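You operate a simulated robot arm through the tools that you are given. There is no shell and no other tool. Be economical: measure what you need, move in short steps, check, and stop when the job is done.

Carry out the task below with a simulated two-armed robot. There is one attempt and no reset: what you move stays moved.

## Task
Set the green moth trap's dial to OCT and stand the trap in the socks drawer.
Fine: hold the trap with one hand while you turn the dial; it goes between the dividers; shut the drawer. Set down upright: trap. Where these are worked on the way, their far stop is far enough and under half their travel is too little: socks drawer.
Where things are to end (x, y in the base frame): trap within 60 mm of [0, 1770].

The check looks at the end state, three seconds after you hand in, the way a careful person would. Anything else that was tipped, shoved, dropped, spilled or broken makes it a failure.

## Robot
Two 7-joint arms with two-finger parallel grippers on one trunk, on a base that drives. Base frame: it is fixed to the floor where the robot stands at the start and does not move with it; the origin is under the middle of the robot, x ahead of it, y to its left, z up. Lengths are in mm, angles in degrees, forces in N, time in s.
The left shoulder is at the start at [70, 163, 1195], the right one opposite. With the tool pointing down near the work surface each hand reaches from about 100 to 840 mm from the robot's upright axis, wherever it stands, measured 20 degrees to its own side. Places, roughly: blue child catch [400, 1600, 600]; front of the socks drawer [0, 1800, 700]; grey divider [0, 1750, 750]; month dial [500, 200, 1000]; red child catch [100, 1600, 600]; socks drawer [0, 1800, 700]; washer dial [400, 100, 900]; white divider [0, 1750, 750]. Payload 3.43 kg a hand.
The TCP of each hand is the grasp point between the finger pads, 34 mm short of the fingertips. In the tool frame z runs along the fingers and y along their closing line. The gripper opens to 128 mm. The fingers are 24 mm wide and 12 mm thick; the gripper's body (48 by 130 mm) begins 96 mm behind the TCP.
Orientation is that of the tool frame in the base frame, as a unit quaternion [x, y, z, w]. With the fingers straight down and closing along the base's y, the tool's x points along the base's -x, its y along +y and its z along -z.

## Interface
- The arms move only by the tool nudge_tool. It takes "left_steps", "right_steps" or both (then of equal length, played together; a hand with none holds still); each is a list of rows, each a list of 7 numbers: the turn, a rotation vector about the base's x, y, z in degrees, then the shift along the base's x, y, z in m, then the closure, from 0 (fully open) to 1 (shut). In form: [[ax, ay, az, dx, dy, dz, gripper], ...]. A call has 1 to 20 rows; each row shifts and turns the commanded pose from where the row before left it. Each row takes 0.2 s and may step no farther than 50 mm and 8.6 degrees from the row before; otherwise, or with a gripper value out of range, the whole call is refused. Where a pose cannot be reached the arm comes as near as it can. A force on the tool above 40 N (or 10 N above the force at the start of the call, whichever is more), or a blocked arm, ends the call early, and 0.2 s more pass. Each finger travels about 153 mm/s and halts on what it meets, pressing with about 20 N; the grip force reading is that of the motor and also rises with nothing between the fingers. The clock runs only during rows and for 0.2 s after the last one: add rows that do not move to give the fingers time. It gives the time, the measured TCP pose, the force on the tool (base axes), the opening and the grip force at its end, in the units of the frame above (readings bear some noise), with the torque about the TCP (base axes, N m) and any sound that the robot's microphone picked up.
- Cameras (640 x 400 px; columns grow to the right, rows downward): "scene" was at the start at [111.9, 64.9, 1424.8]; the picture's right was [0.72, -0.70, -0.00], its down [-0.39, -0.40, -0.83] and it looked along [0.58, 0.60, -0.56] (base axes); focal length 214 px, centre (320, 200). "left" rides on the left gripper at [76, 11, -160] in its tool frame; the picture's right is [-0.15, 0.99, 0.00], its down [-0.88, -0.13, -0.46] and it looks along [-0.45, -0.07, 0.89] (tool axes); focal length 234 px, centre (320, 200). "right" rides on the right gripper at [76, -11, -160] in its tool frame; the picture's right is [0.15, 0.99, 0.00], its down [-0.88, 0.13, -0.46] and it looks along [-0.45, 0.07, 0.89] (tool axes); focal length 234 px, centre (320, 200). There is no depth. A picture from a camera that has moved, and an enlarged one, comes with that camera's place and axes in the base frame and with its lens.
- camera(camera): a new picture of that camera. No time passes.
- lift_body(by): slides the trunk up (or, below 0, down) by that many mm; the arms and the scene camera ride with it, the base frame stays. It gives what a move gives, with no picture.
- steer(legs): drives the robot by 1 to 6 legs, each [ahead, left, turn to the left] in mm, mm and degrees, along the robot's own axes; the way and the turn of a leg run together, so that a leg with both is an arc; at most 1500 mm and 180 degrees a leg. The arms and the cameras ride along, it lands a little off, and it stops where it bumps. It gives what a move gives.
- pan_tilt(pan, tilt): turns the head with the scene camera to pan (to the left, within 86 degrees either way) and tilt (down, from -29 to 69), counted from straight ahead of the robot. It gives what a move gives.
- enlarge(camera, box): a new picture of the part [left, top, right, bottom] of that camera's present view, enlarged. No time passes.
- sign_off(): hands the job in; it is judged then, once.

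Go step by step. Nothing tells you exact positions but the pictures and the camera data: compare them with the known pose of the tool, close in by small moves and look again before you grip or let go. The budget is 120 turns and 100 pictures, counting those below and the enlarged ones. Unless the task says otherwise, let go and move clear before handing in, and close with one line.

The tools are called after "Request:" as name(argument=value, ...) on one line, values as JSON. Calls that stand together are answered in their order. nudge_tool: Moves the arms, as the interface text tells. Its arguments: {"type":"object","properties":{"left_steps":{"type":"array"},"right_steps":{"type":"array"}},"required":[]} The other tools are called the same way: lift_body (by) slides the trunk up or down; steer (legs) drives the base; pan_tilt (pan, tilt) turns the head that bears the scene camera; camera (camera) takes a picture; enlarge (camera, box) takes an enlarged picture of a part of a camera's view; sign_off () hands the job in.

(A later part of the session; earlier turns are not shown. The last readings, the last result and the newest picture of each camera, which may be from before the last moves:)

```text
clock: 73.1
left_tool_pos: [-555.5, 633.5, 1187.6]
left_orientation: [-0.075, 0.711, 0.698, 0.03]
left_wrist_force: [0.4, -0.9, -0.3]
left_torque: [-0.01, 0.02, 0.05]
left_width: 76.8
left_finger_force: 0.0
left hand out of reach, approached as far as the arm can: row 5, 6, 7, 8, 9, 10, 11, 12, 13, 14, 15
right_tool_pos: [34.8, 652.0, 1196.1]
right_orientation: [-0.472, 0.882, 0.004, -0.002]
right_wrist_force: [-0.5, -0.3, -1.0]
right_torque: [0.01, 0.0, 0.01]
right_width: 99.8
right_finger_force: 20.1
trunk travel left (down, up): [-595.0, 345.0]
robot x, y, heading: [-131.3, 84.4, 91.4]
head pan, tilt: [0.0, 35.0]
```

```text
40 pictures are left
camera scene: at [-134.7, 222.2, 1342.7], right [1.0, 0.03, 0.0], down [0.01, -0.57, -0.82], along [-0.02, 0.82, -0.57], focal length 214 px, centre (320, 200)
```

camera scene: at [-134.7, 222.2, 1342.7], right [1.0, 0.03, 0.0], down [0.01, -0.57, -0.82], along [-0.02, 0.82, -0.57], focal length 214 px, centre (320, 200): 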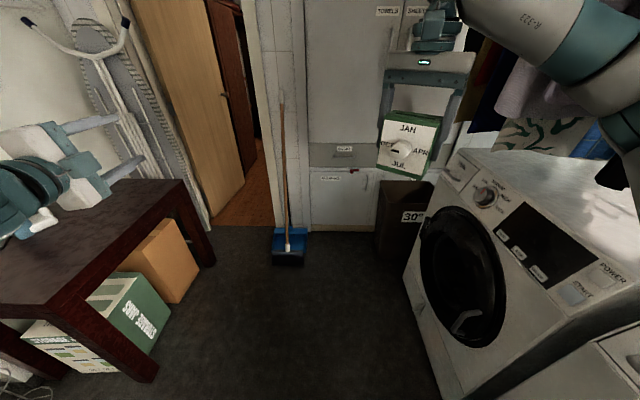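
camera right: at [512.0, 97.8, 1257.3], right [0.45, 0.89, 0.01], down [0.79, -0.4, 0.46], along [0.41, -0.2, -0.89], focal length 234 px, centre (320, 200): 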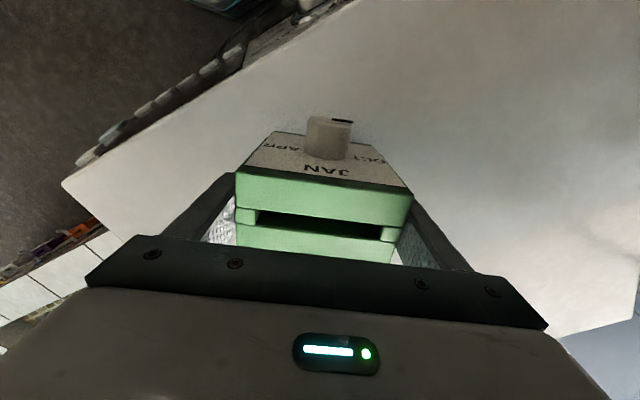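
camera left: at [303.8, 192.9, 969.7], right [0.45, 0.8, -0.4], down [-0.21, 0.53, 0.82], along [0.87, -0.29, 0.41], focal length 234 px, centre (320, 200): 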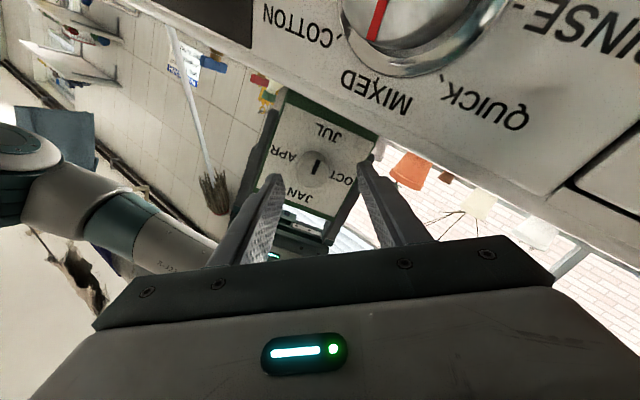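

The left hand has the right orientation but drifted outward. Moving it inward, forward and down.

Request:
nudge_tool(left_steps=[[0, 0, 0, 0.02, 0.02, -0.01, 0.4], [0, 0, 0, 0.025, 0.02, -0.015, 0.4], [0, 0, 0, 0.025, 0.02, -0.015, 0.4], [0, 0, 0, 0.025, 0.02, -0.015, 0.4], [0, 0, 0, 0.025, 0.02, -0.015, 0.4], [0, 0, 0, 0.025, 0.02, -0.015, 0.4], [0, 0, 0, 0.025, 0, -0.015, 0.4], [0, 0, 0, 0.025, 0, -0.015, 0.4], [0, 0, 0, 0.025, 0, 0, 0.4], [0, 0, 0, 0.025, 0, 0, 0.4], [0, 0, 0, 0, 0, 0, 0.4]])

```text
clock: 75.5
left_tool_pos: [-342.2, 694.6, 1187.3]
left_orientation: [-0.076, 0.71, 0.699, 0.03]
left_wrist_force: [-0.4, -0.3, -0.1]
left_torque: [-0.01, -0.01, -0.01]
left_width: 76.7
left_finger_force: 0.0
left hand out of reach, approached as far as the arm can: row 1, 2, 3, 4, 5, 6, 7, 8
right_tool_pos: [32.4, 652.4, 1197.6]
right_orientation: [-0.471, 0.882, 0.003, -0.002]
right_wrist_force: [-0.5, -0.5, -1.2]
right_torque: [-0.02, -0.03, 0.02]
right_width: 100.0
right_finger_force: 19.6
trunk travel left (down, up): [-595.0, 345.0]
robot x, y, heading: [-129.4, 81.5, 91.7]
head pan, tilt: [0.0, 35.0]
```

The hand's height relative to the shoulder is fixed in this posture, so the trunk will lower it. Moving the left hand further inward and pulling the trap back.

Request:
nudge_tool(left_steps=[[0, 0, 0, 0.01, 0, 0, 0.4], [0, 0, 0, 0.015, 0, 0, 0.4], [0, 0, 0, 0.015, 0, 0, 0.4], [0, 0, 0, 0.015, 0, 0, 0.4], [0, 0, 0, 0.015, 0, 0, 0.4], [0, 0, 0, 0.015, 0, 0, 0.4], [0, 0, 0, 0.015, 0, 0, 0.4], [0, 0, 0, 0.015, 0, 0, 0.4], [0, 0, 0, 0.015, 0, 0, 0.4], [0, 0, 0, 0.015, 0, 0, 0.4], [0, 0, 0, 0, 0, 0, 0.4]], right_steps=[[0, 0, 0, 0.004, -0.006, 0, 0.8], [0, 0, 0, 0.004, -0.01, 0, 0.8], [0, 0, 0, 0.004, -0.012, 0, 0.8], [0, 0, 0, 0.004, -0.012, 0, 0.8], [0, 0, 0, 0.004, -0.012, 0, 0.8], [0, 0, 0, 0.004, -0.012, 0, 0.8], [0, 0, 0, 0.004, -0.012, 0, 0.8], [0, 0, 0, 0.004, -0.012, 0, 0.8], [0, 0, 0, 0.004, -0.012, 0, 0.8], [0, 0, 0, 0.002, -0.006, 0, 0.8], [0, 0, 0, 0, 0, 0, 0.8]])

Request:
pan_tilt(pan=0, tilt=55)

Request:
camera(camera="scene")

```text
clock: 77.9
left_tool_pos: [-282.0, 700.7, 1187.3]
left_orientation: [-0.077, 0.711, 0.698, 0.033]
left_wrist_force: [0.1, -0.3, 0.4]
left_torque: [0.0, 0.0, 0.04]
left_width: 76.9
left_finger_force: 0.0
left hand out of reach, approached as far as the arm can: row 6, 7, 8, 9, 10
right_tool_pos: [61.3, 550.3, 1195.4]
right_orientation: [-0.472, 0.881, 0.0, 0.001]
right_wrist_force: [0.5, -0.9, -1.2]
right_torque: [-0.01, -0.01, 0.01]
right_width: 99.8
right_finger_force: 20.3
trunk travel left (down, up): [-595.0, 345.0]
robot x, y, heading: [-129.5, 86.7, 91.8]
head pan, tilt: [0.0, 35.0]
```

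```text
clock: 78.7
left_tool_pos: [-281.7, 700.8, 1187.5]
left_orientation: [-0.077, 0.712, 0.697, 0.034]
left_wrist_force: [0.7, 0.9, -0.3]
left_torque: [0.0, 0.0, 0.01]
left_width: 77.0
left_finger_force: 0.0
right_tool_pos: [60.5, 550.9, 1195.6]
right_orientation: [-0.472, 0.882, -0.001, 0.001]
right_wrist_force: [-0.9, 0.4, -1.0]
right_torque: [-0.01, -0.04, -0.01]
right_width: 99.9
right_finger_force: 20.1
trunk travel left (down, up): [-595.0, 345.0]
robot x, y, heading: [-134.5, 84.3, 91.5]
head pan, tilt: [0.0, 55.0]
```

```text
39 pictures are left
camera scene: at [-144.5, 211.6, 1313.7], right [1.0, 0.03, 0.01], down [0.03, -0.82, -0.57], along [-0.01, 0.57, -0.82], focal length 214 px, centre (320, 200)
```

scene: 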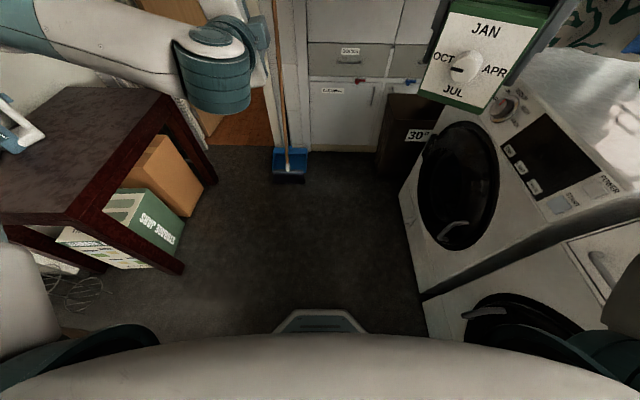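

The dial clearly reads OCT. Now turning a bit to the right and driving nearer the cabinet, keeping clear of the washers.

Request:
steer(legs=[[0, 0, -21.6], [450, 140, 0]])

Request:
pan_tilt(pan=8, tilt=35)

Request:
camera(camera="scene")

```text
clock: 79.5
left_tool_pos: [-274.1, 702.9, 1189.1]
left_orientation: [-0.071, 0.711, 0.698, 0.037]
left_wrist_force: [0.1, 0.3, -0.4]
left_torque: [-0.04, -0.01, -0.02]
left_width: 76.9
left_finger_force: 0.2
right_tool_pos: [60.9, 547.4, 1194.6]
right_orientation: [-0.474, 0.88, -0.005, 0.003]
right_wrist_force: [1.0, 0.2, -1.4]
right_torque: [0.06, 0.0, 0.02]
right_width: 99.6
right_finger_force: 20.4
trunk travel left (down, up): [-595.0, 345.0]
robot x, y, heading: [-131.5, 84.8, 90.5]
head pan, tilt: [0.0, 55.0]
stopped in leg 1: the robot was blocked; the commanded pose is now the measured one
```

```text
clock: 80.4
left_tool_pos: [-272.0, 706.2, 1186.3]
left_orientation: [-0.071, 0.713, 0.697, 0.038]
left_wrist_force: [-0.3, 0.1, -0.6]
left_torque: [0.0, -0.01, 0.01]
left_width: 77.1
left_finger_force: 0.0
right_tool_pos: [61.8, 550.4, 1193.6]
right_orientation: [-0.471, 0.882, -0.006, 0.004]
right_wrist_force: [0.2, 0.6, -2.6]
right_torque: [-0.01, -0.01, 0.04]
right_width: 99.7
right_finger_force: 20.1
trunk travel left (down, up): [-595.0, 345.0]
robot x, y, heading: [-132.2, 84.8, 90.7]
head pan, tilt: [8.0, 35.0]
```

```text
38 pictures are left
camera scene: at [-155.7, 229.5, 1341.9], right [0.99, 0.15, 0.01], down [0.09, -0.57, -0.81], along [-0.12, 0.81, -0.58], focal length 214 px, centre (320, 200)
```

scene: 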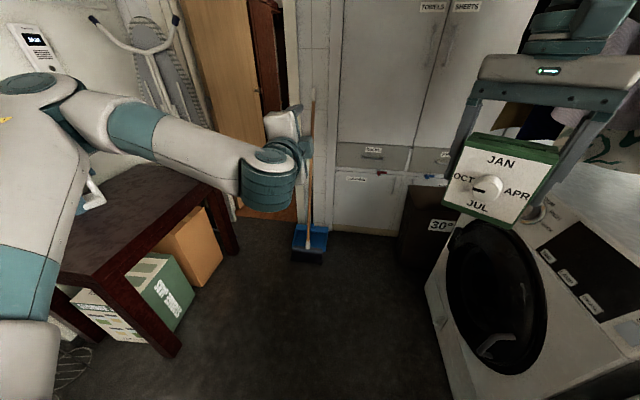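

The right arm is touching the garments or washer on the right. Strafing left 120 mm to free it, then retrying the turn.

Request:
steer(legs=[[0, 130, 0], [0, 0, -20]])

Request:
pan_tilt(pan=-40, tilt=15)

Request:
camera(camera="scene")

```text
clock: 82.8
left_tool_pos: [-177.6, 706.9, 1191.5]
left_orientation: [0.056, 0.712, 0.682, 0.157]
left_wrist_force: [0.0, 0.3, 0.4]
left_torque: [0.01, 0.0, 0.0]
left_width: 76.7
left_finger_force: 0.0
right_tool_pos: [84.9, 444.7, 1193.1]
right_orientation: [-0.309, 0.951, 0.0, 0.0]
right_wrist_force: [0.2, -0.4, -1.4]
right_torque: [0.02, 0.02, 0.0]
right_width: 99.9
right_finger_force: 19.6
trunk travel left (down, up): [-595.0, 345.0]
robot x, y, heading: [-262.3, 87.0, 70.5]
head pan, tilt: [8.0, 35.0]
```

```text
clock: 83.9
left_tool_pos: [-176.6, 706.9, 1191.3]
left_orientation: [0.056, 0.712, 0.682, 0.157]
left_wrist_force: [-0.5, 0.1, 0.5]
left_torque: [-0.01, -0.01, -0.01]
left_width: 76.8
left_finger_force: 0.1
right_tool_pos: [84.9, 444.3, 1193.7]
right_orientation: [-0.309, 0.951, -0.001, 0.0]
right_wrist_force: [-0.1, -0.3, -1.3]
right_torque: [0.0, 0.01, 0.01]
right_width: 99.9
right_finger_force: 19.9
trunk travel left (down, up): [-595.0, 345.0]
robot x, y, heading: [-264.8, 84.1, 70.5]
head pan, tilt: [-40.0, 15.0]
```

```text
37 pictures are left
camera scene: at [-166.7, 178.9, 1374.7], right [0.51, -0.86, 0.0], down [-0.22, -0.13, -0.97], along [0.83, 0.49, -0.26], focal length 214 px, centre (320, 200)
```

scene: 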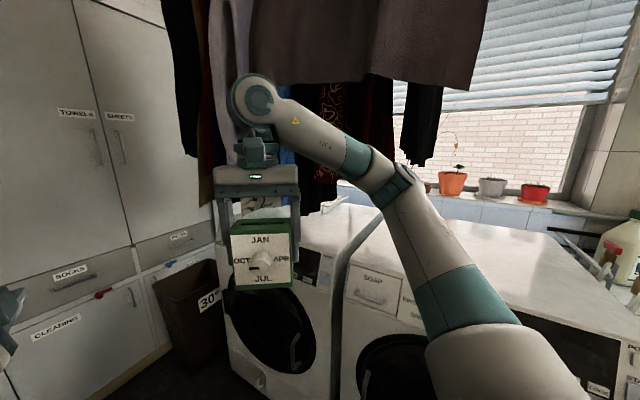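

Free now. I'll approach at a heading near 50° from the left side so the right elbow stays clear of washers and garments; stop short and look at the handle and catch.

Request:
steer(legs=[[0, 0, -20.5], [482, 457, 0]])

Request:
pan_tilt(pan=25, tilt=35)

Request:
camera(camera="scene")

```text
clock: 88.9
left_tool_pos: [-1.8, 1291.5, 1193.5]
left_orientation: [0.185, 0.689, 0.644, 0.278]
left_wrist_force: [-0.9, 0.4, -0.5]
left_torque: [-0.02, 0.01, 0.04]
left_width: 76.9
left_finger_force: 0.0
right_tool_pos: [150.4, 952.6, 1195.7]
right_orientation: [-0.128, 0.992, 0.001, 0.0]
right_wrist_force: [-0.4, -0.4, -2.2]
right_torque: [0.0, -0.01, 0.01]
right_width: 99.9
right_finger_force: 20.0
trunk travel left (down, up): [-595.0, 345.0]
robot x, y, heading: [-306.2, 743.0, 49.7]
head pan, tilt: [-40.0, 15.0]
stopped in leg 2: the robot was blocked; the commanded pose is now the measured one
```

```text
clock: 90.2
left_tool_pos: [-1.2, 1291.4, 1193.1]
left_orientation: [0.185, 0.688, 0.644, 0.278]
left_wrist_force: [0.4, 0.5, -0.4]
left_torque: [0.02, 0.01, 0.0]
left_width: 76.7
left_finger_force: 0.1
right_tool_pos: [151.4, 951.9, 1195.5]
right_orientation: [-0.129, 0.992, 0.002, 0.0]
right_wrist_force: [0.6, -0.2, -1.1]
right_torque: [-0.01, -0.01, -0.03]
right_width: 99.8
right_finger_force: 19.9
trunk travel left (down, up): [-595.0, 345.0]
robot x, y, heading: [-303.5, 741.5, 49.9]
head pan, tilt: [25.0, 35.0]
```

```text
36 pictures are left
camera scene: at [-249.3, 863.7, 1343.2], right [0.96, -0.26, 0.0], down [-0.15, -0.55, -0.82], along [0.22, 0.79, -0.57], focal length 214 px, centre (320, 200)
```

scene: 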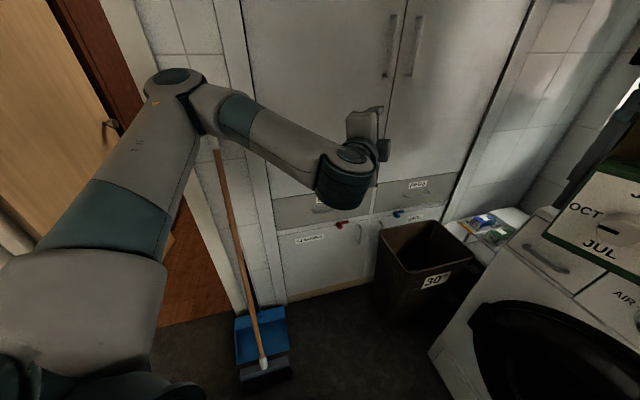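

In this posture the left elbow would hit the wall/broom when reaching the handle. I'll back off a little and re-pose the left hand pitched ~40° from vertical, closing across the bar.

Request:
steer(legs=[[-115, -96, 0]])

Request:
nudge_tool(left_steps=[[-5.58, 4.43, 0, 0, 0, 0, 0.4], [-5.58, 4.43, 0, 0, 0, 0, 0.4], [-5.58, 4.43, 0, 0, 0, 0, 0.4], [-5.58, 4.43, 0, 0, 0, 0, 0.4], [-5.58, 4.43, 0, 0, 0, 0, 0.4], [-5.58, 4.43, 0, 0, 0, 0, 0.4], [-5.58, 4.43, 0, 0, 0, 0, 0.4], [0, 0, 7.6, 0, 0, 0, 0.4], [0, 0, 7.6, 0, 0, 0, 0.4], [0, 0, 7.6, 0, 0, 0, 0.4], [0, 0, 7.6, 0, 0, 0, 0.4], [0, 0, 7.6, 0, 0, 0, 0.4], [0, 0, 0, 0, 0, 0, 0.4], [0, 0, 0, 0, 0, 0, 0.4]])

Request:
camera(camera="scene")

```text
clock: 91.6
left_tool_pos: [-2.2, 1147.2, 1190.7]
left_orientation: [0.184, 0.69, 0.643, 0.278]
left_wrist_force: [-0.2, 0.0, -0.1]
left_torque: [0.0, 0.01, -0.02]
left_width: 77.0
left_finger_force: 0.0
right_tool_pos: [150.7, 806.4, 1193.9]
right_orientation: [-0.13, 0.992, 0.0, -0.001]
right_wrist_force: [0.2, -0.6, -1.3]
right_torque: [0.02, 0.02, 0.04]
right_width: 100.2
right_finger_force: 19.9
trunk travel left (down, up): [-595.0, 345.0]
robot x, y, heading: [-304.2, 593.1, 49.7]
head pan, tilt: [25.0, 35.0]
```

```text
clock: 94.6
left_tool_pos: [-100.8, 1165.9, 1181.4]
left_orientation: [-0.065, 0.94, 0.333, 0.027]
left_wrist_force: [0.2, 1.4, 0.2]
left_torque: [0.01, -0.03, 0.02]
left_width: 76.9
left_finger_force: 0.0
left hand out of reach, approached as far as the arm can: row 6, 7, 8, 9, 10, 11, 12
right_tool_pos: [151.8, 807.3, 1195.3]
right_orientation: [-0.13, 0.992, 0.001, -0.002]
right_wrist_force: [-0.6, -0.1, -2.1]
right_torque: [0.04, -0.01, 0.02]
right_width: 99.9
right_finger_force: 20.1
trunk travel left (down, up): [-595.0, 345.0]
robot x, y, heading: [-308.7, 594.4, 49.4]
head pan, tilt: [25.0, 35.0]
```

```text
35 pictures are left
camera scene: at [-248.9, 718.5, 1342.7], right [0.96, -0.26, 0.0], down [-0.15, -0.55, -0.82], along [0.22, 0.79, -0.57], focal length 214 px, centre (320, 200)
```

scene: 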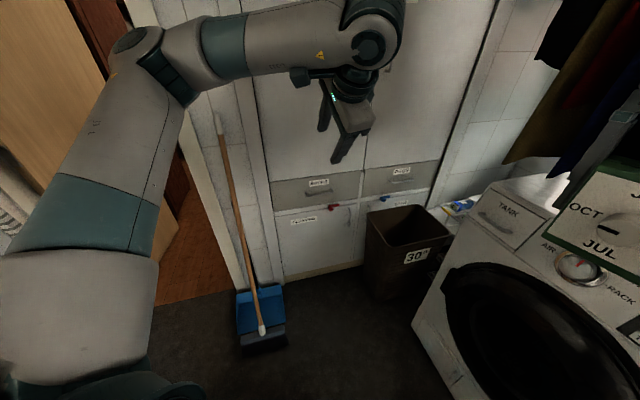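

The right arm is the better one for the drawer from this side, so I'll park the trap back on the near washer first, open the drawer with the right hand, then fetch the trap. Backing off and turning now.

Request:
steer(legs=[[-150, 0, 0], [0, 0, -49.5]])

Request:
nudge_tool(left_steps=[[0, 0, 0, -0.01, 0, 0, 0.4], [0, 0, 0, -0.01, 0, 0, 0.4], [0, 0, 0, -0.01, 0, 0, 0.4], [0, 0, 0, -0.01, 0, 0, 0.4], [0, 0, 0, -0.01, 0, 0, 0.4], [0, 0, 0, -0.01, 0, 0, 0.4], [0, 0, 0, -0.01, 0, 0, 0.4], [0, 0, 0, -0.01, 0, 0, 0.4], [0, 0, 0, 0, 0, 0, 0.4], [0, 0, 0, 0, 0, 0, 0.4], [0, 0, 0, 0, 0, 0, 0.4], [0, 0, 0, 0, 0, 0, 0.4], [0, 0, 0, 0, 0, 0, 0.4], [0, 0, 0, 0, 0, 0, 0.4], [0, 0, 0, 0, 0, 0, 0.4], [0, 0, 0, 0, 0, 0, 0.4], [0, 0, 0, 0, 0, 0, 0.4]], right_steps=[[0, 0, 0, 0.004, 0.006, 0, 0.8], [0, 0, 0, 0.007, 0.012, 0, 0.8], [0, 0, 0, 0.008, 0.014, 0, 0.8], [0, 0, 0, 0.008, 0.014, 0, 0.8], [0, 0, 0, 0.008, 0.014, 0, 0.8], [0, 0, 0, 0.008, 0.014, 0, 0.8], [0, 0, 0, 0.008, 0.014, 0, 0.8], [0, 0, 0, 0.008, 0.014, 0, 0.8], [0, 0, 0, 0.008, 0.014, 0, 0.8], [0, 0, 0, 0.008, 0.014, 0, 0.8], [0, 0, 0, 0.008, 0.014, 0, 0.8], [0, 0, 0, 0.008, 0.014, 0, 0.8], [0, 0, 0, 0.008, 0.014, 0, 0.8], [0, 0, 0, 0.008, 0.014, 0, 0.8], [0, 0, 0, 0.007, 0.012, 0, 0.8], [0, 0, 0, 0.003, 0.006, 0, 0.8], [0, 0, 0, 0, 0, 0, 0.8]])

Request:
pan_tilt(pan=0, tilt=30)

Request:
camera(camera="scene")

```text
clock: 98.2
left_tool_pos: [169.5, 692.7, 1181.0]
left_orientation: [0.338, 0.88, 0.291, 0.164]
left_wrist_force: [0.3, -0.3, 0.7]
left_torque: [0.02, -0.02, 0.01]
left_width: 76.6
left_finger_force: 0.0
right_tool_pos: [55.1, 267.6, 1195.4]
right_orientation: [0.3, 0.954, 0.002, -0.001]
right_wrist_force: [-0.6, 1.1, -1.1]
right_torque: [0.04, -0.01, 0.0]
right_width: 100.0
right_finger_force: 20.0
trunk travel left (down, up): [-595.0, 345.0]
robot x, y, heading: [-398.9, 479.8, 0.2]
head pan, tilt: [25.0, 35.0]
```

```text
clock: 101.8
left_tool_pos: [89.2, 692.7, 1180.8]
left_orientation: [0.338, 0.88, 0.291, 0.164]
left_wrist_force: [0.6, -0.9, -0.1]
left_torque: [0.01, -0.01, -0.04]
left_width: 76.7
left_finger_force: 0.0
right_tool_pos: [172.7, 472.3, 1193.8]
right_orientation: [0.301, 0.954, 0.001, 0.0]
right_wrist_force: [0.2, 0.7, -1.4]
right_torque: [-0.06, 0.01, 0.0]
right_width: 99.7
right_finger_force: 20.2
trunk travel left (down, up): [-595.0, 345.0]
robot x, y, heading: [-399.9, 479.8, -0.2]
head pan, tilt: [25.0, 35.0]
```

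```text
clock: 102.7
left_tool_pos: [89.1, 692.7, 1181.2]
left_orientation: [0.338, 0.88, 0.291, 0.164]
left_wrist_force: [-0.2, -0.2, -0.6]
left_torque: [0.02, 0.01, 0.0]
left_width: 76.7
left_finger_force: 0.0
right_tool_pos: [173.9, 471.3, 1194.9]
right_orientation: [0.301, 0.954, 0.001, -0.001]
right_wrist_force: [0.4, -0.3, -1.5]
right_torque: [0.01, -0.04, 0.0]
right_width: 99.8
right_finger_force: 19.7
trunk travel left (down, up): [-595.0, 345.0]
robot x, y, heading: [-403.5, 480.9, -0.2]
head pan, tilt: [0.0, 30.0]
```

```text
34 pictures are left
camera scene: at [-259.7, 481.2, 1350.5], right [0.0, -1.0, 0.0], down [-0.5, 0.0, -0.87], along [0.87, 0.0, -0.5], focal length 214 px, centre (320, 200)
```

scene: 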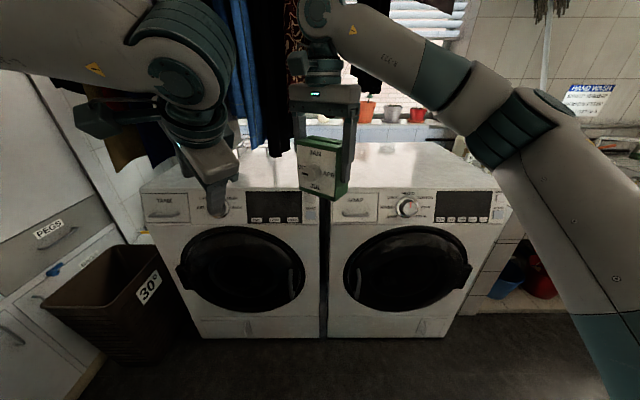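

Clear view of both washers. Strafing right and driving in front of the near washer.

Request:
steer(legs=[[0, -480, 0], [280, 0, 0]])

Request:
pan_tilt(pan=15, tilt=40)

Request:
camera(camera="scene")

```text
clock: 107.1
left_tool_pos: [364.5, 205.1, 1181.2]
left_orientation: [0.34, 0.879, 0.291, 0.166]
left_wrist_force: [-0.5, 0.7, -0.6]
left_torque: [0.01, 0.02, 0.02]
left_width: 77.0
left_finger_force: 0.0
right_tool_pos: [447.1, -15.3, 1194.3]
right_orientation: [0.303, 0.953, 0.001, -0.001]
right_wrist_force: [0.9, 0.0, -2.0]
right_torque: [0.0, 0.02, 0.0]
right_width: 99.9
right_finger_force: 20.0
trunk travel left (down, up): [-595.0, 345.0]
robot x, y, heading: [-124.8, -5.7, -0.8]
head pan, tilt: [0.0, 30.0]
```

```text
clock: 107.9
left_tool_pos: [365.0, 204.4, 1180.8]
left_orientation: [0.34, 0.879, 0.291, 0.165]
left_wrist_force: [0.2, -0.6, -0.9]
left_torque: [-0.02, 0.0, 0.02]
left_width: 76.9
left_finger_force: 0.0
right_tool_pos: [447.0, -15.5, 1194.8]
right_orientation: [0.303, 0.953, 0.001, -0.001]
right_wrist_force: [-0.5, 0.8, -1.3]
right_torque: [0.03, -0.01, 0.03]
right_width: 99.8
right_finger_force: 19.6
trunk travel left (down, up): [-595.0, 345.0]
robot x, y, heading: [-129.2, -6.0, -0.4]
head pan, tilt: [15.0, 40.0]
```

```text
33 pictures are left
camera scene: at [6.7, 17.1, 1335.2], right [0.25, -0.97, 0.0], down [-0.62, -0.16, -0.77], along [0.74, 0.19, -0.64], focal length 214 px, centre (320, 200)
```

scene: 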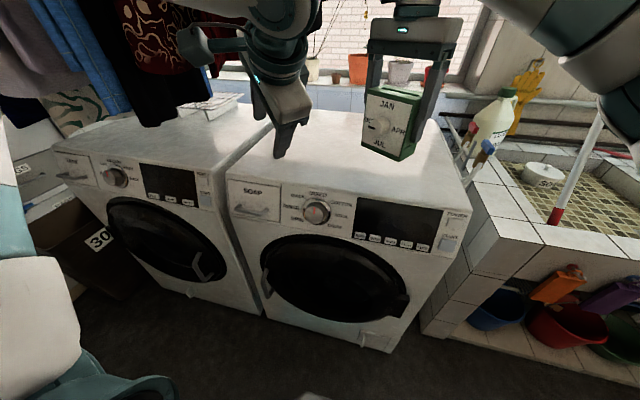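

Moving the trap over the washer and lowering it slowly.

Request:
nudge_tool(right_steps=[[0, 0, 0, 0.006, 0.002, -0.003, 0.8], [0, 0, 0, 0.012, 0.004, -0.006, 0.8], [0, 0, 0, 0.012, 0.004, -0.007, 0.8], [0, 0, 0, 0.012, 0.005, -0.008, 0.8], [0, 0, 0, 0.012, 0.005, -0.008, 0.8], [0, 0, 0, 0.012, 0.005, -0.008, 0.8], [0, 0, 0, 0.012, 0.005, -0.008, 0.8], [0, 0, 0, 0.012, 0.005, -0.008, 0.8], [0, 0, 0, 0.012, 0.005, -0.008, 0.8], [0, 0, 0, 0.012, 0.005, -0.008, 0.8], [0, 0, 0, 0.012, 0.005, -0.008, 0.8], [0, 0, 0, 0.006, 0, -0.01, 0.8], [0, 0, 0, 0.004, 0, -0.01, 0.8], [0, 0, 0, 0, 0, -0.01, 0.8], [0, 0, 0, 0, 0, -0.01, 0.8], [0, 0, 0, 0, 0, -0.007, 0.8], [0, 0, 0, 0, 0, -0.004, 0.8], [0, 0, 0, 0, 0, 0, 0.8]])

Request:
enlarge(camera="scene", box=[330, 40, 490, 180])

```text
clock: 111.7
left_tool_pos: [364.2, 204.4, 1181.2]
left_orientation: [0.339, 0.88, 0.291, 0.165]
left_wrist_force: [-0.2, -1.1, -0.6]
left_torque: [0.01, -0.02, -0.01]
left_width: 76.8
left_finger_force: 0.1
right_tool_pos: [582.4, 34.9, 1063.6]
right_orientation: [0.303, 0.953, 0.001, -0.001]
right_wrist_force: [-0.2, 0.3, -1.4]
right_torque: [0.0, 0.02, -0.01]
right_width: 99.8
right_finger_force: 20.1
trunk travel left (down, up): [-595.0, 345.0]
robot x, y, heading: [-129.8, -3.0, -0.4]
head pan, tilt: [15.0, 40.0]
```

```text
2.86 times, centred on (410, 110) of scene
camera zoom: at [6.6, 17.2, 1335.2], right [0.25, -0.97, 0.0], down [-0.62, -0.16, -0.77], along [0.74, 0.19, -0.64], focal length 613 px, centre (63, 457)
```

zoom: 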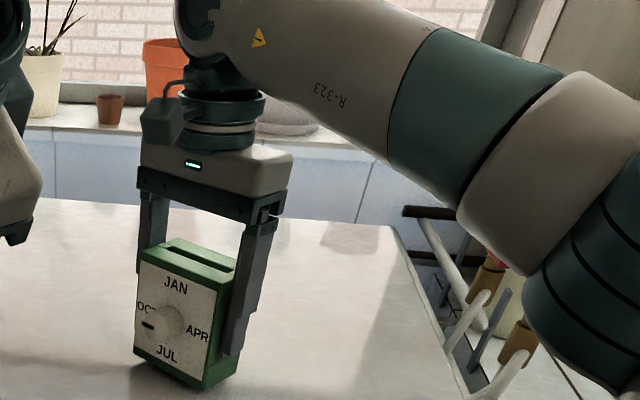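

Setting the trap down, releasing, then raising the right hand and giving it the pose needed for the drawer handle.

Request:
nudge_tool(right_steps=[[0, 0, 0, 0, 0, -0.003, 0.8], [0, 0, 0, 0, 0, -0.002, 0.8], [0, 0, 0, 0, 0, -0.002, 0.8], [0, 0, 0, 0, 0, 0, 0.2], [0, 0, 0, 0, 0, 0, 0.1], [0, 0, 0, 0, 0, 0, 0.0], [0, 0, 0, 0, 0, 0, 0.0], [0, 0, 0, 0, 0, 0.03, 0], [0, 0, 0, 0, 0, 0.04, 0], [0, 0, 0, 0, 0, 0.04, 0], [0, 0, 0, 0, 0, 0.04, 0]])

Request:
enlarge(camera="scene", box=[330, 40, 490, 180])

```text
clock: 114.1
left_tool_pos: [361.3, 208.1, 1182.7]
left_orientation: [0.338, 0.88, 0.29, 0.166]
left_wrist_force: [-0.7, -0.3, -0.7]
left_torque: [-0.02, 0.0, -0.01]
left_width: 76.8
left_finger_force: 0.0
right_tool_pos: [575.8, 37.9, 1207.6]
right_orientation: [0.301, 0.954, -0.001, 0.002]
right_wrist_force: [0.0, -0.7, 0.1]
right_torque: [-0.07, -0.09, -0.01]
right_width: 127.8
right_finger_force: 0.0
right hand out of reach, approached as far as the arm can: row 11
trunk travel left (down, up): [-595.0, 345.0]
robot x, y, heading: [-123.1, -5.6, -0.5]
head pan, tilt: [15.0, 40.0]
```

```text
2.86 times, centred on (410, 110) of scene
camera zoom: at [4.1, 19.9, 1335.4], right [0.25, -0.97, 0.0], down [-0.62, -0.16, -0.77], along [0.74, 0.19, -0.64], focal length 613 px, centre (63, 457)
```

zoom: 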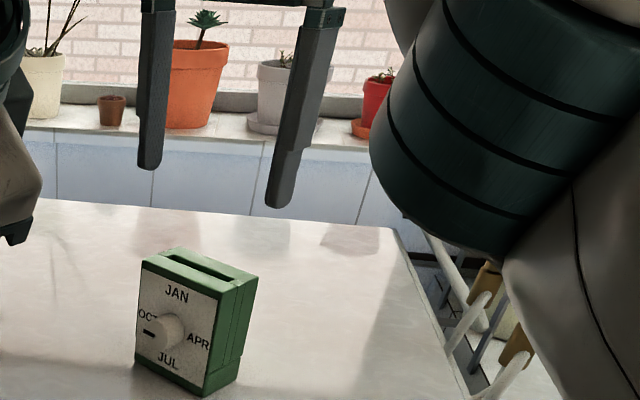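

Trap stands parked, dial at OCT. Retracting and pitching the right hand for the handle, and backing away.

Request:
nudge_tool(right_steps=[[0, 0, 0, -0.03, 0, 0, 0], [0, 0, 0, -0.03, 0, 0, 0], [0, 0, 0, -0.03, 0, 0, 0], [0, 0, -7, -0.02, 0, 0, 0], [0, 0, -7, 0, 0, 0, 0], [0, 0, -7, 0, 0, 0, 0], [0, 0, -7, 0, 0, 0, 0], [0, 0, -7, 0, 0, 0, 0.2], [2.74, -7.52, 0, 0, 0, 0, 0.4], [2.74, -7.52, 0, 0, 0, 0, 0.4], [2.74, -7.52, 0, 0, 0, 0, 0.4], [2.74, -7.52, 0, 0, 0, 0, 0.4], [2.74, -7.52, 0, 0, 0, 0, 0.4], [0, 0, 0, 0, 0, 0, 0.4]])

Request:
steer(legs=[[-280, 0, 0], [0, 300, 0]])

```text
clock: 117.1
left_tool_pos: [364.7, 205.2, 1180.5]
left_orientation: [0.339, 0.88, 0.29, 0.164]
left_wrist_force: [-0.2, -1.0, -0.1]
left_torque: [-0.03, -0.01, 0.01]
left_width: 76.6
left_finger_force: 0.0
right_tool_pos: [469.7, 32.9, 1207.6]
right_orientation: [0.54, 0.769, 0.282, 0.195]
right_wrist_force: [-0.3, 1.2, 0.2]
right_torque: [0.01, -0.01, -0.02]
right_width: 76.7
right_finger_force: 0.1
trunk travel left (down, up): [-595.0, 345.0]
robot x, y, heading: [-126.9, -9.2, -0.5]
head pan, tilt: [15.0, 40.0]
```

```text
clock: 120.7
left_tool_pos: [80.3, 502.9, 1181.1]
left_orientation: [0.342, 0.878, 0.291, 0.165]
left_wrist_force: [-0.1, 0.1, 0.7]
left_torque: [0.01, 0.01, -0.01]
left_width: 76.7
left_finger_force: 0.0
right_tool_pos: [184.1, 330.8, 1206.5]
right_orientation: [0.541, 0.768, 0.281, 0.195]
right_wrist_force: [-0.1, -0.4, 0.1]
right_torque: [0.03, 0.03, 0.02]
right_width: 77.0
right_finger_force: 0.0
trunk travel left (down, up): [-595.0, 345.0]
robot x, y, heading: [-409.6, 291.7, -0.7]
head pan, tilt: [15.0, 40.0]
```

Pulling the left hand out of the way, turning to heading 75° and approaching the drawer, then lowering the trunk.

Request:
nudge_tool(left_steps=[[0, 0, 0, -0.015, 0.02, 0, 0.4], [0, 0, 0, -0.015, 0.02, 0, 0.4], [0, 0, 0, -0.015, 0.02, 0, 0.4], [0, 0, 0, -0.015, 0.02, 0, 0.4], [0, 0, 0, -0.015, 0.02, 0, 0.4], [0, 0, 0, -0.015, 0.02, 0, 0.4], [0, 0, 0, 0, 0, 0, 0.4]])

Request:
steer(legs=[[0, 0, 75.7], [559, -123, 0]])

Request:
lift_body(by=-230)

Request:
pan_tilt(pan=8, tilt=25)

Request:
camera(camera="scene")

Request:
camera(camera="right")

```text
clock: 122.3
left_tool_pos: [-8.0, 623.8, 1180.8]
left_orientation: [0.341, 0.879, 0.291, 0.165]
left_wrist_force: [-0.6, -0.1, 0.4]
left_torque: [0.03, 0.01, 0.03]
left_width: 76.6
left_finger_force: 0.0
right_tool_pos: [186.9, 329.4, 1205.3]
right_orientation: [0.541, 0.767, 0.282, 0.197]
right_wrist_force: [-0.8, 0.1, -0.8]
right_torque: [0.0, -0.01, 0.04]
right_width: 76.9
right_finger_force: 0.0
trunk travel left (down, up): [-595.0, 345.0]
robot x, y, heading: [-412.3, 295.1, -0.6]
head pan, tilt: [15.0, 40.0]
```

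```text
clock: 128.8
left_tool_pos: [-361.3, 1271.3, 1181.8]
left_orientation: [-0.267, 0.904, 0.332, -0.046]
left_wrist_force: [1.0, 0.8, -0.6]
left_torque: [-0.01, -0.02, 0.03]
left_width: 76.7
left_finger_force: 0.1
right_tool_pos: [-27.4, 1384.2, 1207.2]
right_orientation: [-0.041, 0.939, 0.342, -0.017]
right_wrist_force: [0.4, -0.1, 1.0]
right_torque: [0.01, 0.01, -0.01]
right_width: 76.7
right_finger_force: 0.0
trunk travel left (down, up): [-595.0, 345.0]
robot x, y, heading: [-143.1, 798.1, 74.8]
head pan, tilt: [15.0, 40.0]
```

```text
clock: 131.2
left_tool_pos: [-360.0, 1270.5, 951.7]
left_orientation: [-0.267, 0.904, 0.331, -0.046]
left_wrist_force: [0.7, -0.4, -0.1]
left_torque: [0.01, -0.01, 0.04]
left_width: 76.9
left_finger_force: 0.1
right_tool_pos: [-28.0, 1384.1, 976.4]
right_orientation: [-0.04, 0.938, 0.343, -0.017]
right_wrist_force: [-0.6, 0.1, 0.3]
right_torque: [0.02, -0.01, 0.01]
right_width: 76.7
right_finger_force: 0.1
trunk travel left (down, up): [-365.0, 575.0]
robot x, y, heading: [-143.8, 801.6, 74.5]
head pan, tilt: [15.0, 40.0]
```

```text
clock: 132.0
left_tool_pos: [-360.3, 1270.5, 951.8]
left_orientation: [-0.267, 0.904, 0.33, -0.046]
left_wrist_force: [0.4, -0.1, 0.2]
left_torque: [0.02, 0.03, 0.01]
left_width: 76.8
left_finger_force: 0.1
right_tool_pos: [-27.9, 1384.9, 976.5]
right_orientation: [-0.04, 0.939, 0.343, -0.017]
right_wrist_force: [0.4, 0.3, 0.0]
right_torque: [-0.02, -0.01, 0.01]
right_width: 76.7
right_finger_force: 0.0
trunk travel left (down, up): [-365.0, 575.0]
robot x, y, heading: [-145.6, 798.7, 74.5]
head pan, tilt: [8.0, 25.0]
```

```text
30 pictures are left
camera scene: at [-119.3, 939.9, 1128.5], right [0.99, -0.13, 0.0], down [-0.05, -0.42, -0.91], along [0.12, 0.9, -0.42], focal length 214 px, centre (320, 200)
```

scene: 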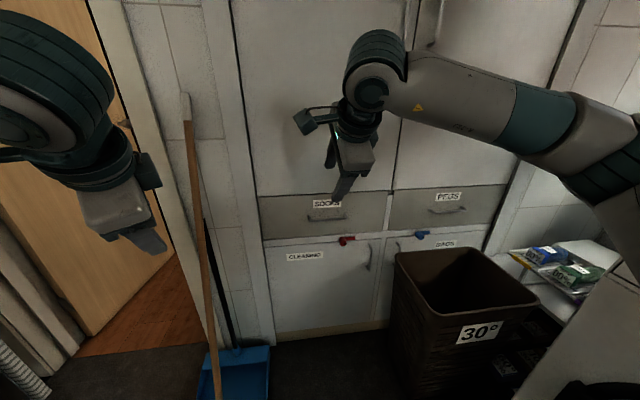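

```text
29 pictures are left
camera right: at [-93.1, 1266.5, 1092.1], right [-0.21, 0.74, 0.64], down [0.9, -0.12, 0.43], along [0.39, 0.66, -0.64], focal length 234 px, centre (320, 200)
```

right: 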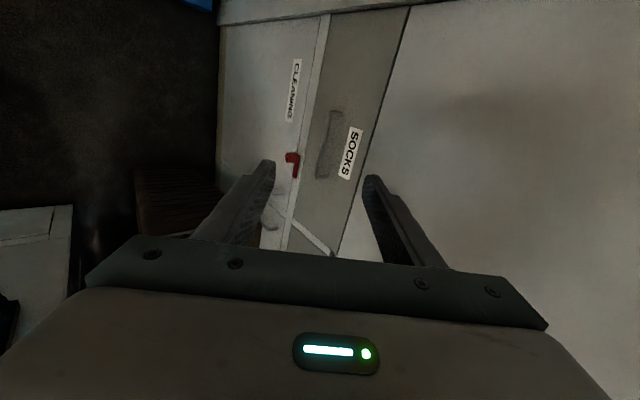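

Now a good view of the handle and the red catch. Enlarging both.

Request:
enlarge(camera="right", box=[260, 80, 400, 220])

Request:
enlarge(camera="scene", box=[260, 180, 500, 280])

```text
2.86 times, centred on (330, 150) of right
camera zoom: at [-93.1, 1266.5, 1092.1], right [-0.21, 0.74, 0.64], down [0.9, -0.12, 0.43], along [0.39, 0.66, -0.64], focal length 669 px, centre (291, 343)
```

zoom: 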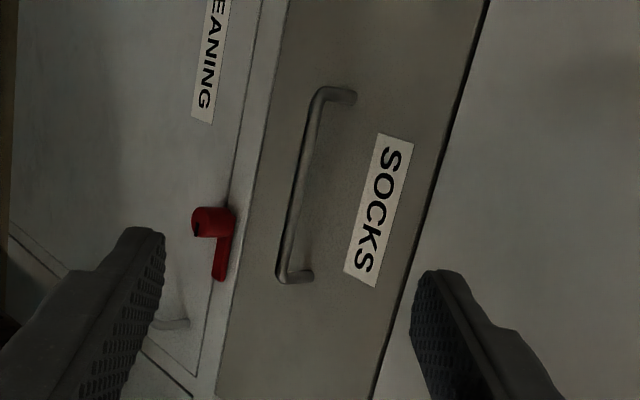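

```text
2.67 times, centred on (380, 230) of scene
camera zoom: at [-119.3, 939.9, 1128.5], right [0.99, -0.13, 0.0], down [-0.05, -0.42, -0.91], along [0.12, 0.9, -0.42], focal length 572 px, centre (160, 120)
```

zoom: 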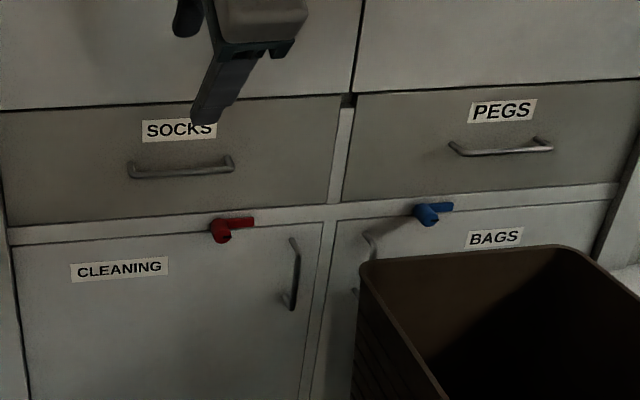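

Handle bar at about (-6, 1596, 747), ~30 mm off the panel. The catch levers lie clear of the drawer front, so I'll try the handle: pitch the hand to ~60°, narrow the fingers and go to a pre-grasp point.

Request:
steer(legs=[[60, 0, 0]])

Request:
lift_body(by=-100)

Request:
nudge_tool(right_steps=[[6.7, 0, 0, 0.002, 0.01, -0.01, 0.6], [6.7, 0, 0, 0.001, 0.015, -0.015, 0.766], [6.7, 0, 0, 0.001, 0.015, -0.015, 0.766], [0, 0, 0, 0.001, 0.015, -0.015, 0.766], [0, 0, 0, 0.001, 0.015, -0.015, 0.766], [0, 0, 0, 0, 0.006, -0.01, 0.766], [0, 0, 0, 0, 0, 0, 0.766], [0, 0, 0, 0, 0, 0, 0.766]])

Request:
camera(camera="right")

```text
clock: 133.0
left_tool_pos: [-345.6, 1330.1, 951.4]
left_orientation: [-0.266, 0.905, 0.33, -0.047]
left_wrist_force: [-0.3, -0.3, 0.1]
left_torque: [0.01, -0.02, 0.04]
left_width: 76.8
left_finger_force: 0.0
right_tool_pos: [-11.3, 1444.3, 975.3]
right_orientation: [-0.04, 0.939, 0.341, -0.017]
right_wrist_force: [0.4, 0.7, -1.7]
right_torque: [-0.06, -0.01, 0.02]
right_width: 76.8
right_finger_force: 0.0
trunk travel left (down, up): [-365.0, 575.0]
robot x, y, heading: [-124.3, 860.9, 74.9]
head pan, tilt: [8.0, 25.0]
```

```text
clock: 134.3
left_tool_pos: [-345.7, 1329.6, 851.2]
left_orientation: [-0.267, 0.904, 0.33, -0.047]
left_wrist_force: [0.5, -0.1, 0.2]
left_torque: [-0.02, 0.01, 0.0]
left_width: 77.0
left_finger_force: 0.0
right_tool_pos: [-11.2, 1442.6, 876.5]
right_orientation: [-0.041, 0.939, 0.342, -0.016]
right_wrist_force: [0.5, 0.3, -0.3]
right_torque: [0.0, 0.01, -0.01]
right_width: 76.9
right_finger_force: 0.0
trunk travel left (down, up): [-265.0, 675.0]
robot x, y, heading: [-129.5, 859.7, 74.6]
head pan, tilt: [8.0, 25.0]
```

```text
clock: 136.1
left_tool_pos: [-344.5, 1328.4, 851.7]
left_orientation: [-0.268, 0.904, 0.331, -0.047]
left_wrist_force: [0.0, 0.2, -0.4]
left_torque: [0.0, 0.01, -0.01]
left_width: 76.8
left_finger_force: 0.1
right_tool_pos: [-5.0, 1518.1, 796.2]
right_orientation: [-0.043, 0.864, 0.501, -0.009]
right_wrist_force: [-0.2, 0.5, 0.1]
right_torque: [0.04, 0.01, 0.0]
right_width: 30.1
right_finger_force: 0.1
trunk travel left (down, up): [-265.0, 675.0]
robot x, y, heading: [-126.0, 856.9, 75.0]
head pan, tilt: [8.0, 25.0]
```

```text
26 pictures are left
camera right: at [-70.8, 1368.3, 864.7], right [-0.21, 0.48, 0.85], down [0.9, -0.26, 0.36], along [0.39, 0.84, -0.37], focal length 234 px, centre (320, 200)
```

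right: 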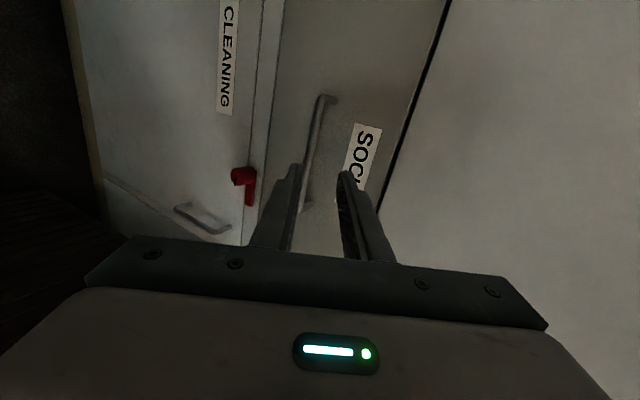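

The bar lies slightly toward the lower finger. Enlarging to measure the offset.

Request:
enlarge(camera="right", box=[260, 80, 380, 220])

```text
2.86 times, centred on (320, 150) of right
camera zoom: at [-70.8, 1368.3, 864.7], right [-0.21, 0.48, 0.85], down [0.9, -0.26, 0.36], along [0.39, 0.84, -0.37], focal length 669 px, centre (320, 343)
```

zoom: 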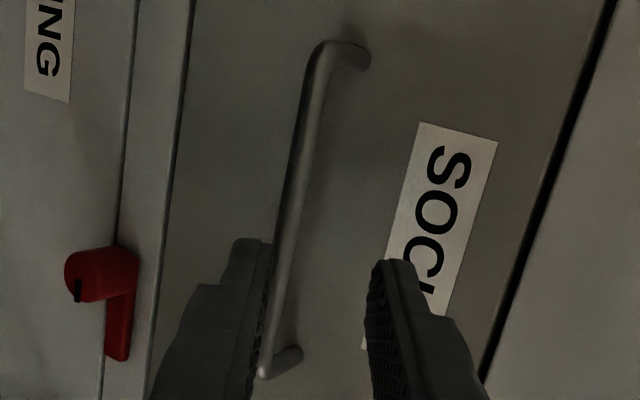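

Shifting ~9 mm toward the bar line and advancing 60 mm, then checking.

Request:
nudge_tool(right_steps=[[0, 0, 0, -0.002, -0.0045, -0.0078, 0.766], [0, 0, 0, 0, 0.0173, -0.01, 0.766], [0, 0, 0, 0, 0.0173, -0.01, 0.766], [0, 0, 0, 0, 0.0173, -0.01, 0.766], [0, 0, 0, 0, 0, 0, 0.766], [0, 0, 0, 0, 0, 0, 0.766]])

Request:
enlarge(camera="right", box=[260, 80, 380, 220])

```text
clock: 137.5
left_tool_pos: [-344.5, 1330.3, 853.0]
left_orientation: [-0.267, 0.904, 0.331, -0.047]
left_wrist_force: [-0.6, 0.5, 1.0]
left_torque: [0.0, 0.03, 0.0]
left_width: 76.7
left_finger_force: 0.0
right_tool_pos: [-7.1, 1567.0, 759.2]
right_orientation: [-0.043, 0.865, 0.5, -0.009]
right_wrist_force: [-0.3, -1.2, -0.7]
right_torque: [-0.02, -0.01, -0.02]
right_width: 30.1
right_finger_force: 0.0
trunk travel left (down, up): [-265.0, 675.0]
robot x, y, heading: [-130.1, 857.4, 74.7]
head pan, tilt: [8.0, 25.0]
```

```text
2.86 times, centred on (320, 150) of right
camera zoom: at [-72.2, 1416.8, 827.0], right [-0.21, 0.48, 0.85], down [0.9, -0.26, 0.36], along [0.39, 0.84, -0.37], focal length 669 px, centre (320, 343)
```

zoom: 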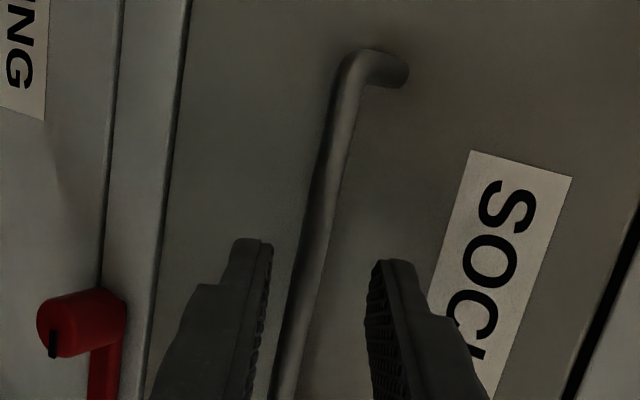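

Bar is between the fingertips. Advancing 18 mm and closing on it.

Request:
nudge_tool(right_steps=[[0, 0, 0, 0, 0.006, -0.007, 0.766], [0, 0, 0, 0, 0.0087, -0.005, 0.766], [0, 0, 0, 0, 0, 0, 0.766], [0, 0, 0, 0, 0, 0, 0.85], [0, 0, 0, 0, 0, 0, 0.95], [0, 0, 0, 0, 0, 0, 1.0], [0, 0, 0, 0, 0, 0, 1.0]])

Request:
enlarge(camera="right", box=[260, 80, 380, 220])

```text
clock: 139.1
left_tool_pos: [-343.9, 1329.8, 852.5]
left_orientation: [-0.266, 0.904, 0.331, -0.047]
left_wrist_force: [0.6, -0.5, 0.5]
left_torque: [0.01, -0.02, 0.0]
left_width: 76.7
left_finger_force: 0.1
right_tool_pos: [-8.4, 1581.3, 746.7]
right_orientation: [-0.043, 0.864, 0.501, -0.01]
right_wrist_force: [-1.7, 1.2, 3.0]
right_torque: [0.07, 1.06, -0.45]
right_width: 10.9
right_finger_force: 44.6
trunk travel left (down, up): [-265.0, 675.0]
robot x, y, heading: [-127.5, 858.9, 74.5]
head pan, tilt: [8.0, 25.0]
```

```text
2.86 times, centred on (320, 150) of right
camera zoom: at [-73.2, 1431.0, 815.0], right [-0.21, 0.48, 0.85], down [0.9, -0.26, 0.36], along [0.39, 0.84, -0.37], focal length 669 px, centre (320, 343)
```

zoom: 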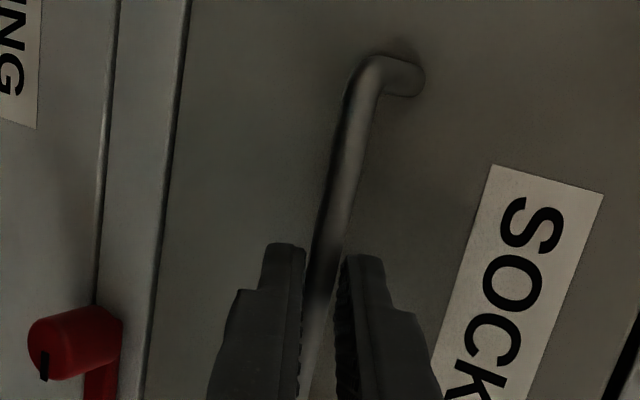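

The bar is gripped. Test pull of 30 mm with the arm.

Request:
nudge_tool(right_steps=[[0, 0, 0, 0, -0.008, 0, 1.0], [0, 0, 0, 0, -0.01, 0, 1.0], [0, 0, 0, 0, -0.012, 0, 1.0], [0, 0, 0, 0, 0, 0, 1.0]])

Request:
enlarge(camera="scene", box=[240, 160, 480, 300])

```text
clock: 140.1
left_tool_pos: [-345.0, 1329.9, 852.1]
left_orientation: [-0.266, 0.904, 0.33, -0.047]
left_wrist_force: [-0.3, 0.0, 0.4]
left_torque: [-0.02, -0.02, 0.04]
left_width: 76.6
left_finger_force: 0.0
right_tool_pos: [-7.6, 1550.3, 746.7]
right_orientation: [-0.042, 0.864, 0.502, -0.009]
right_wrist_force: [-0.6, 0.0, 6.7]
right_torque: [0.18, 1.16, -0.29]
right_width: 10.7
right_finger_force: 44.6
trunk travel left (down, up): [-265.0, 675.0]
robot x, y, heading: [-128.0, 856.6, 74.6]
head pan, tilt: [8.0, 25.0]
```

```text
2.67 times, centred on (360, 230) of scene
camera zoom: at [-103.2, 998.1, 1028.7], right [0.99, -0.13, 0.0], down [-0.05, -0.42, -0.91], along [0.12, 0.9, -0.42], focal length 572 px, centre (213, 120)
```

zoom: 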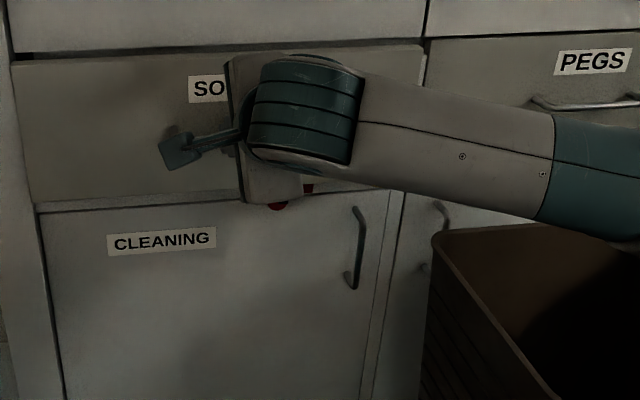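

The drawer is opening. Pulling it further by driving back 260 mm.

Request:
steer(legs=[[-251, -69, 0]])

Request:
camera(camera="scene")

```text
clock: 142.0
left_tool_pos: [-345.3, 1065.9, 852.9]
left_orientation: [-0.267, 0.904, 0.33, -0.046]
left_wrist_force: [0.3, 0.7, 0.8]
left_torque: [0.02, -0.02, 0.04]
left_width: 77.0
left_finger_force: 0.1
right_tool_pos: [-7.8, 1288.1, 747.9]
right_orientation: [-0.042, 0.864, 0.502, -0.01]
right_wrist_force: [0.0, 0.6, 9.1]
right_torque: [0.25, 1.04, -0.49]
right_width: 10.9
right_finger_force: 44.7
trunk travel left (down, up): [-265.0, 675.0]
robot x, y, heading: [-129.6, 595.9, 74.9]
head pan, tilt: [8.0, 25.0]
```

```text
21 pictures are left
camera scene: at [-103.5, 735.4, 1028.7], right [0.99, -0.13, 0.0], down [-0.05, -0.42, -0.91], along [0.12, 0.9, -0.42], focal length 214 px, centre (320, 200)
```

scene: 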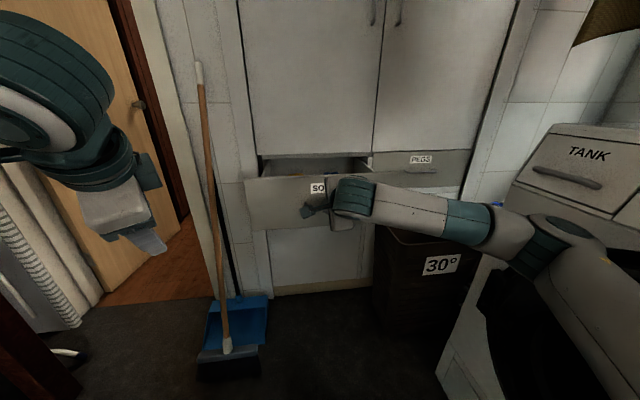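

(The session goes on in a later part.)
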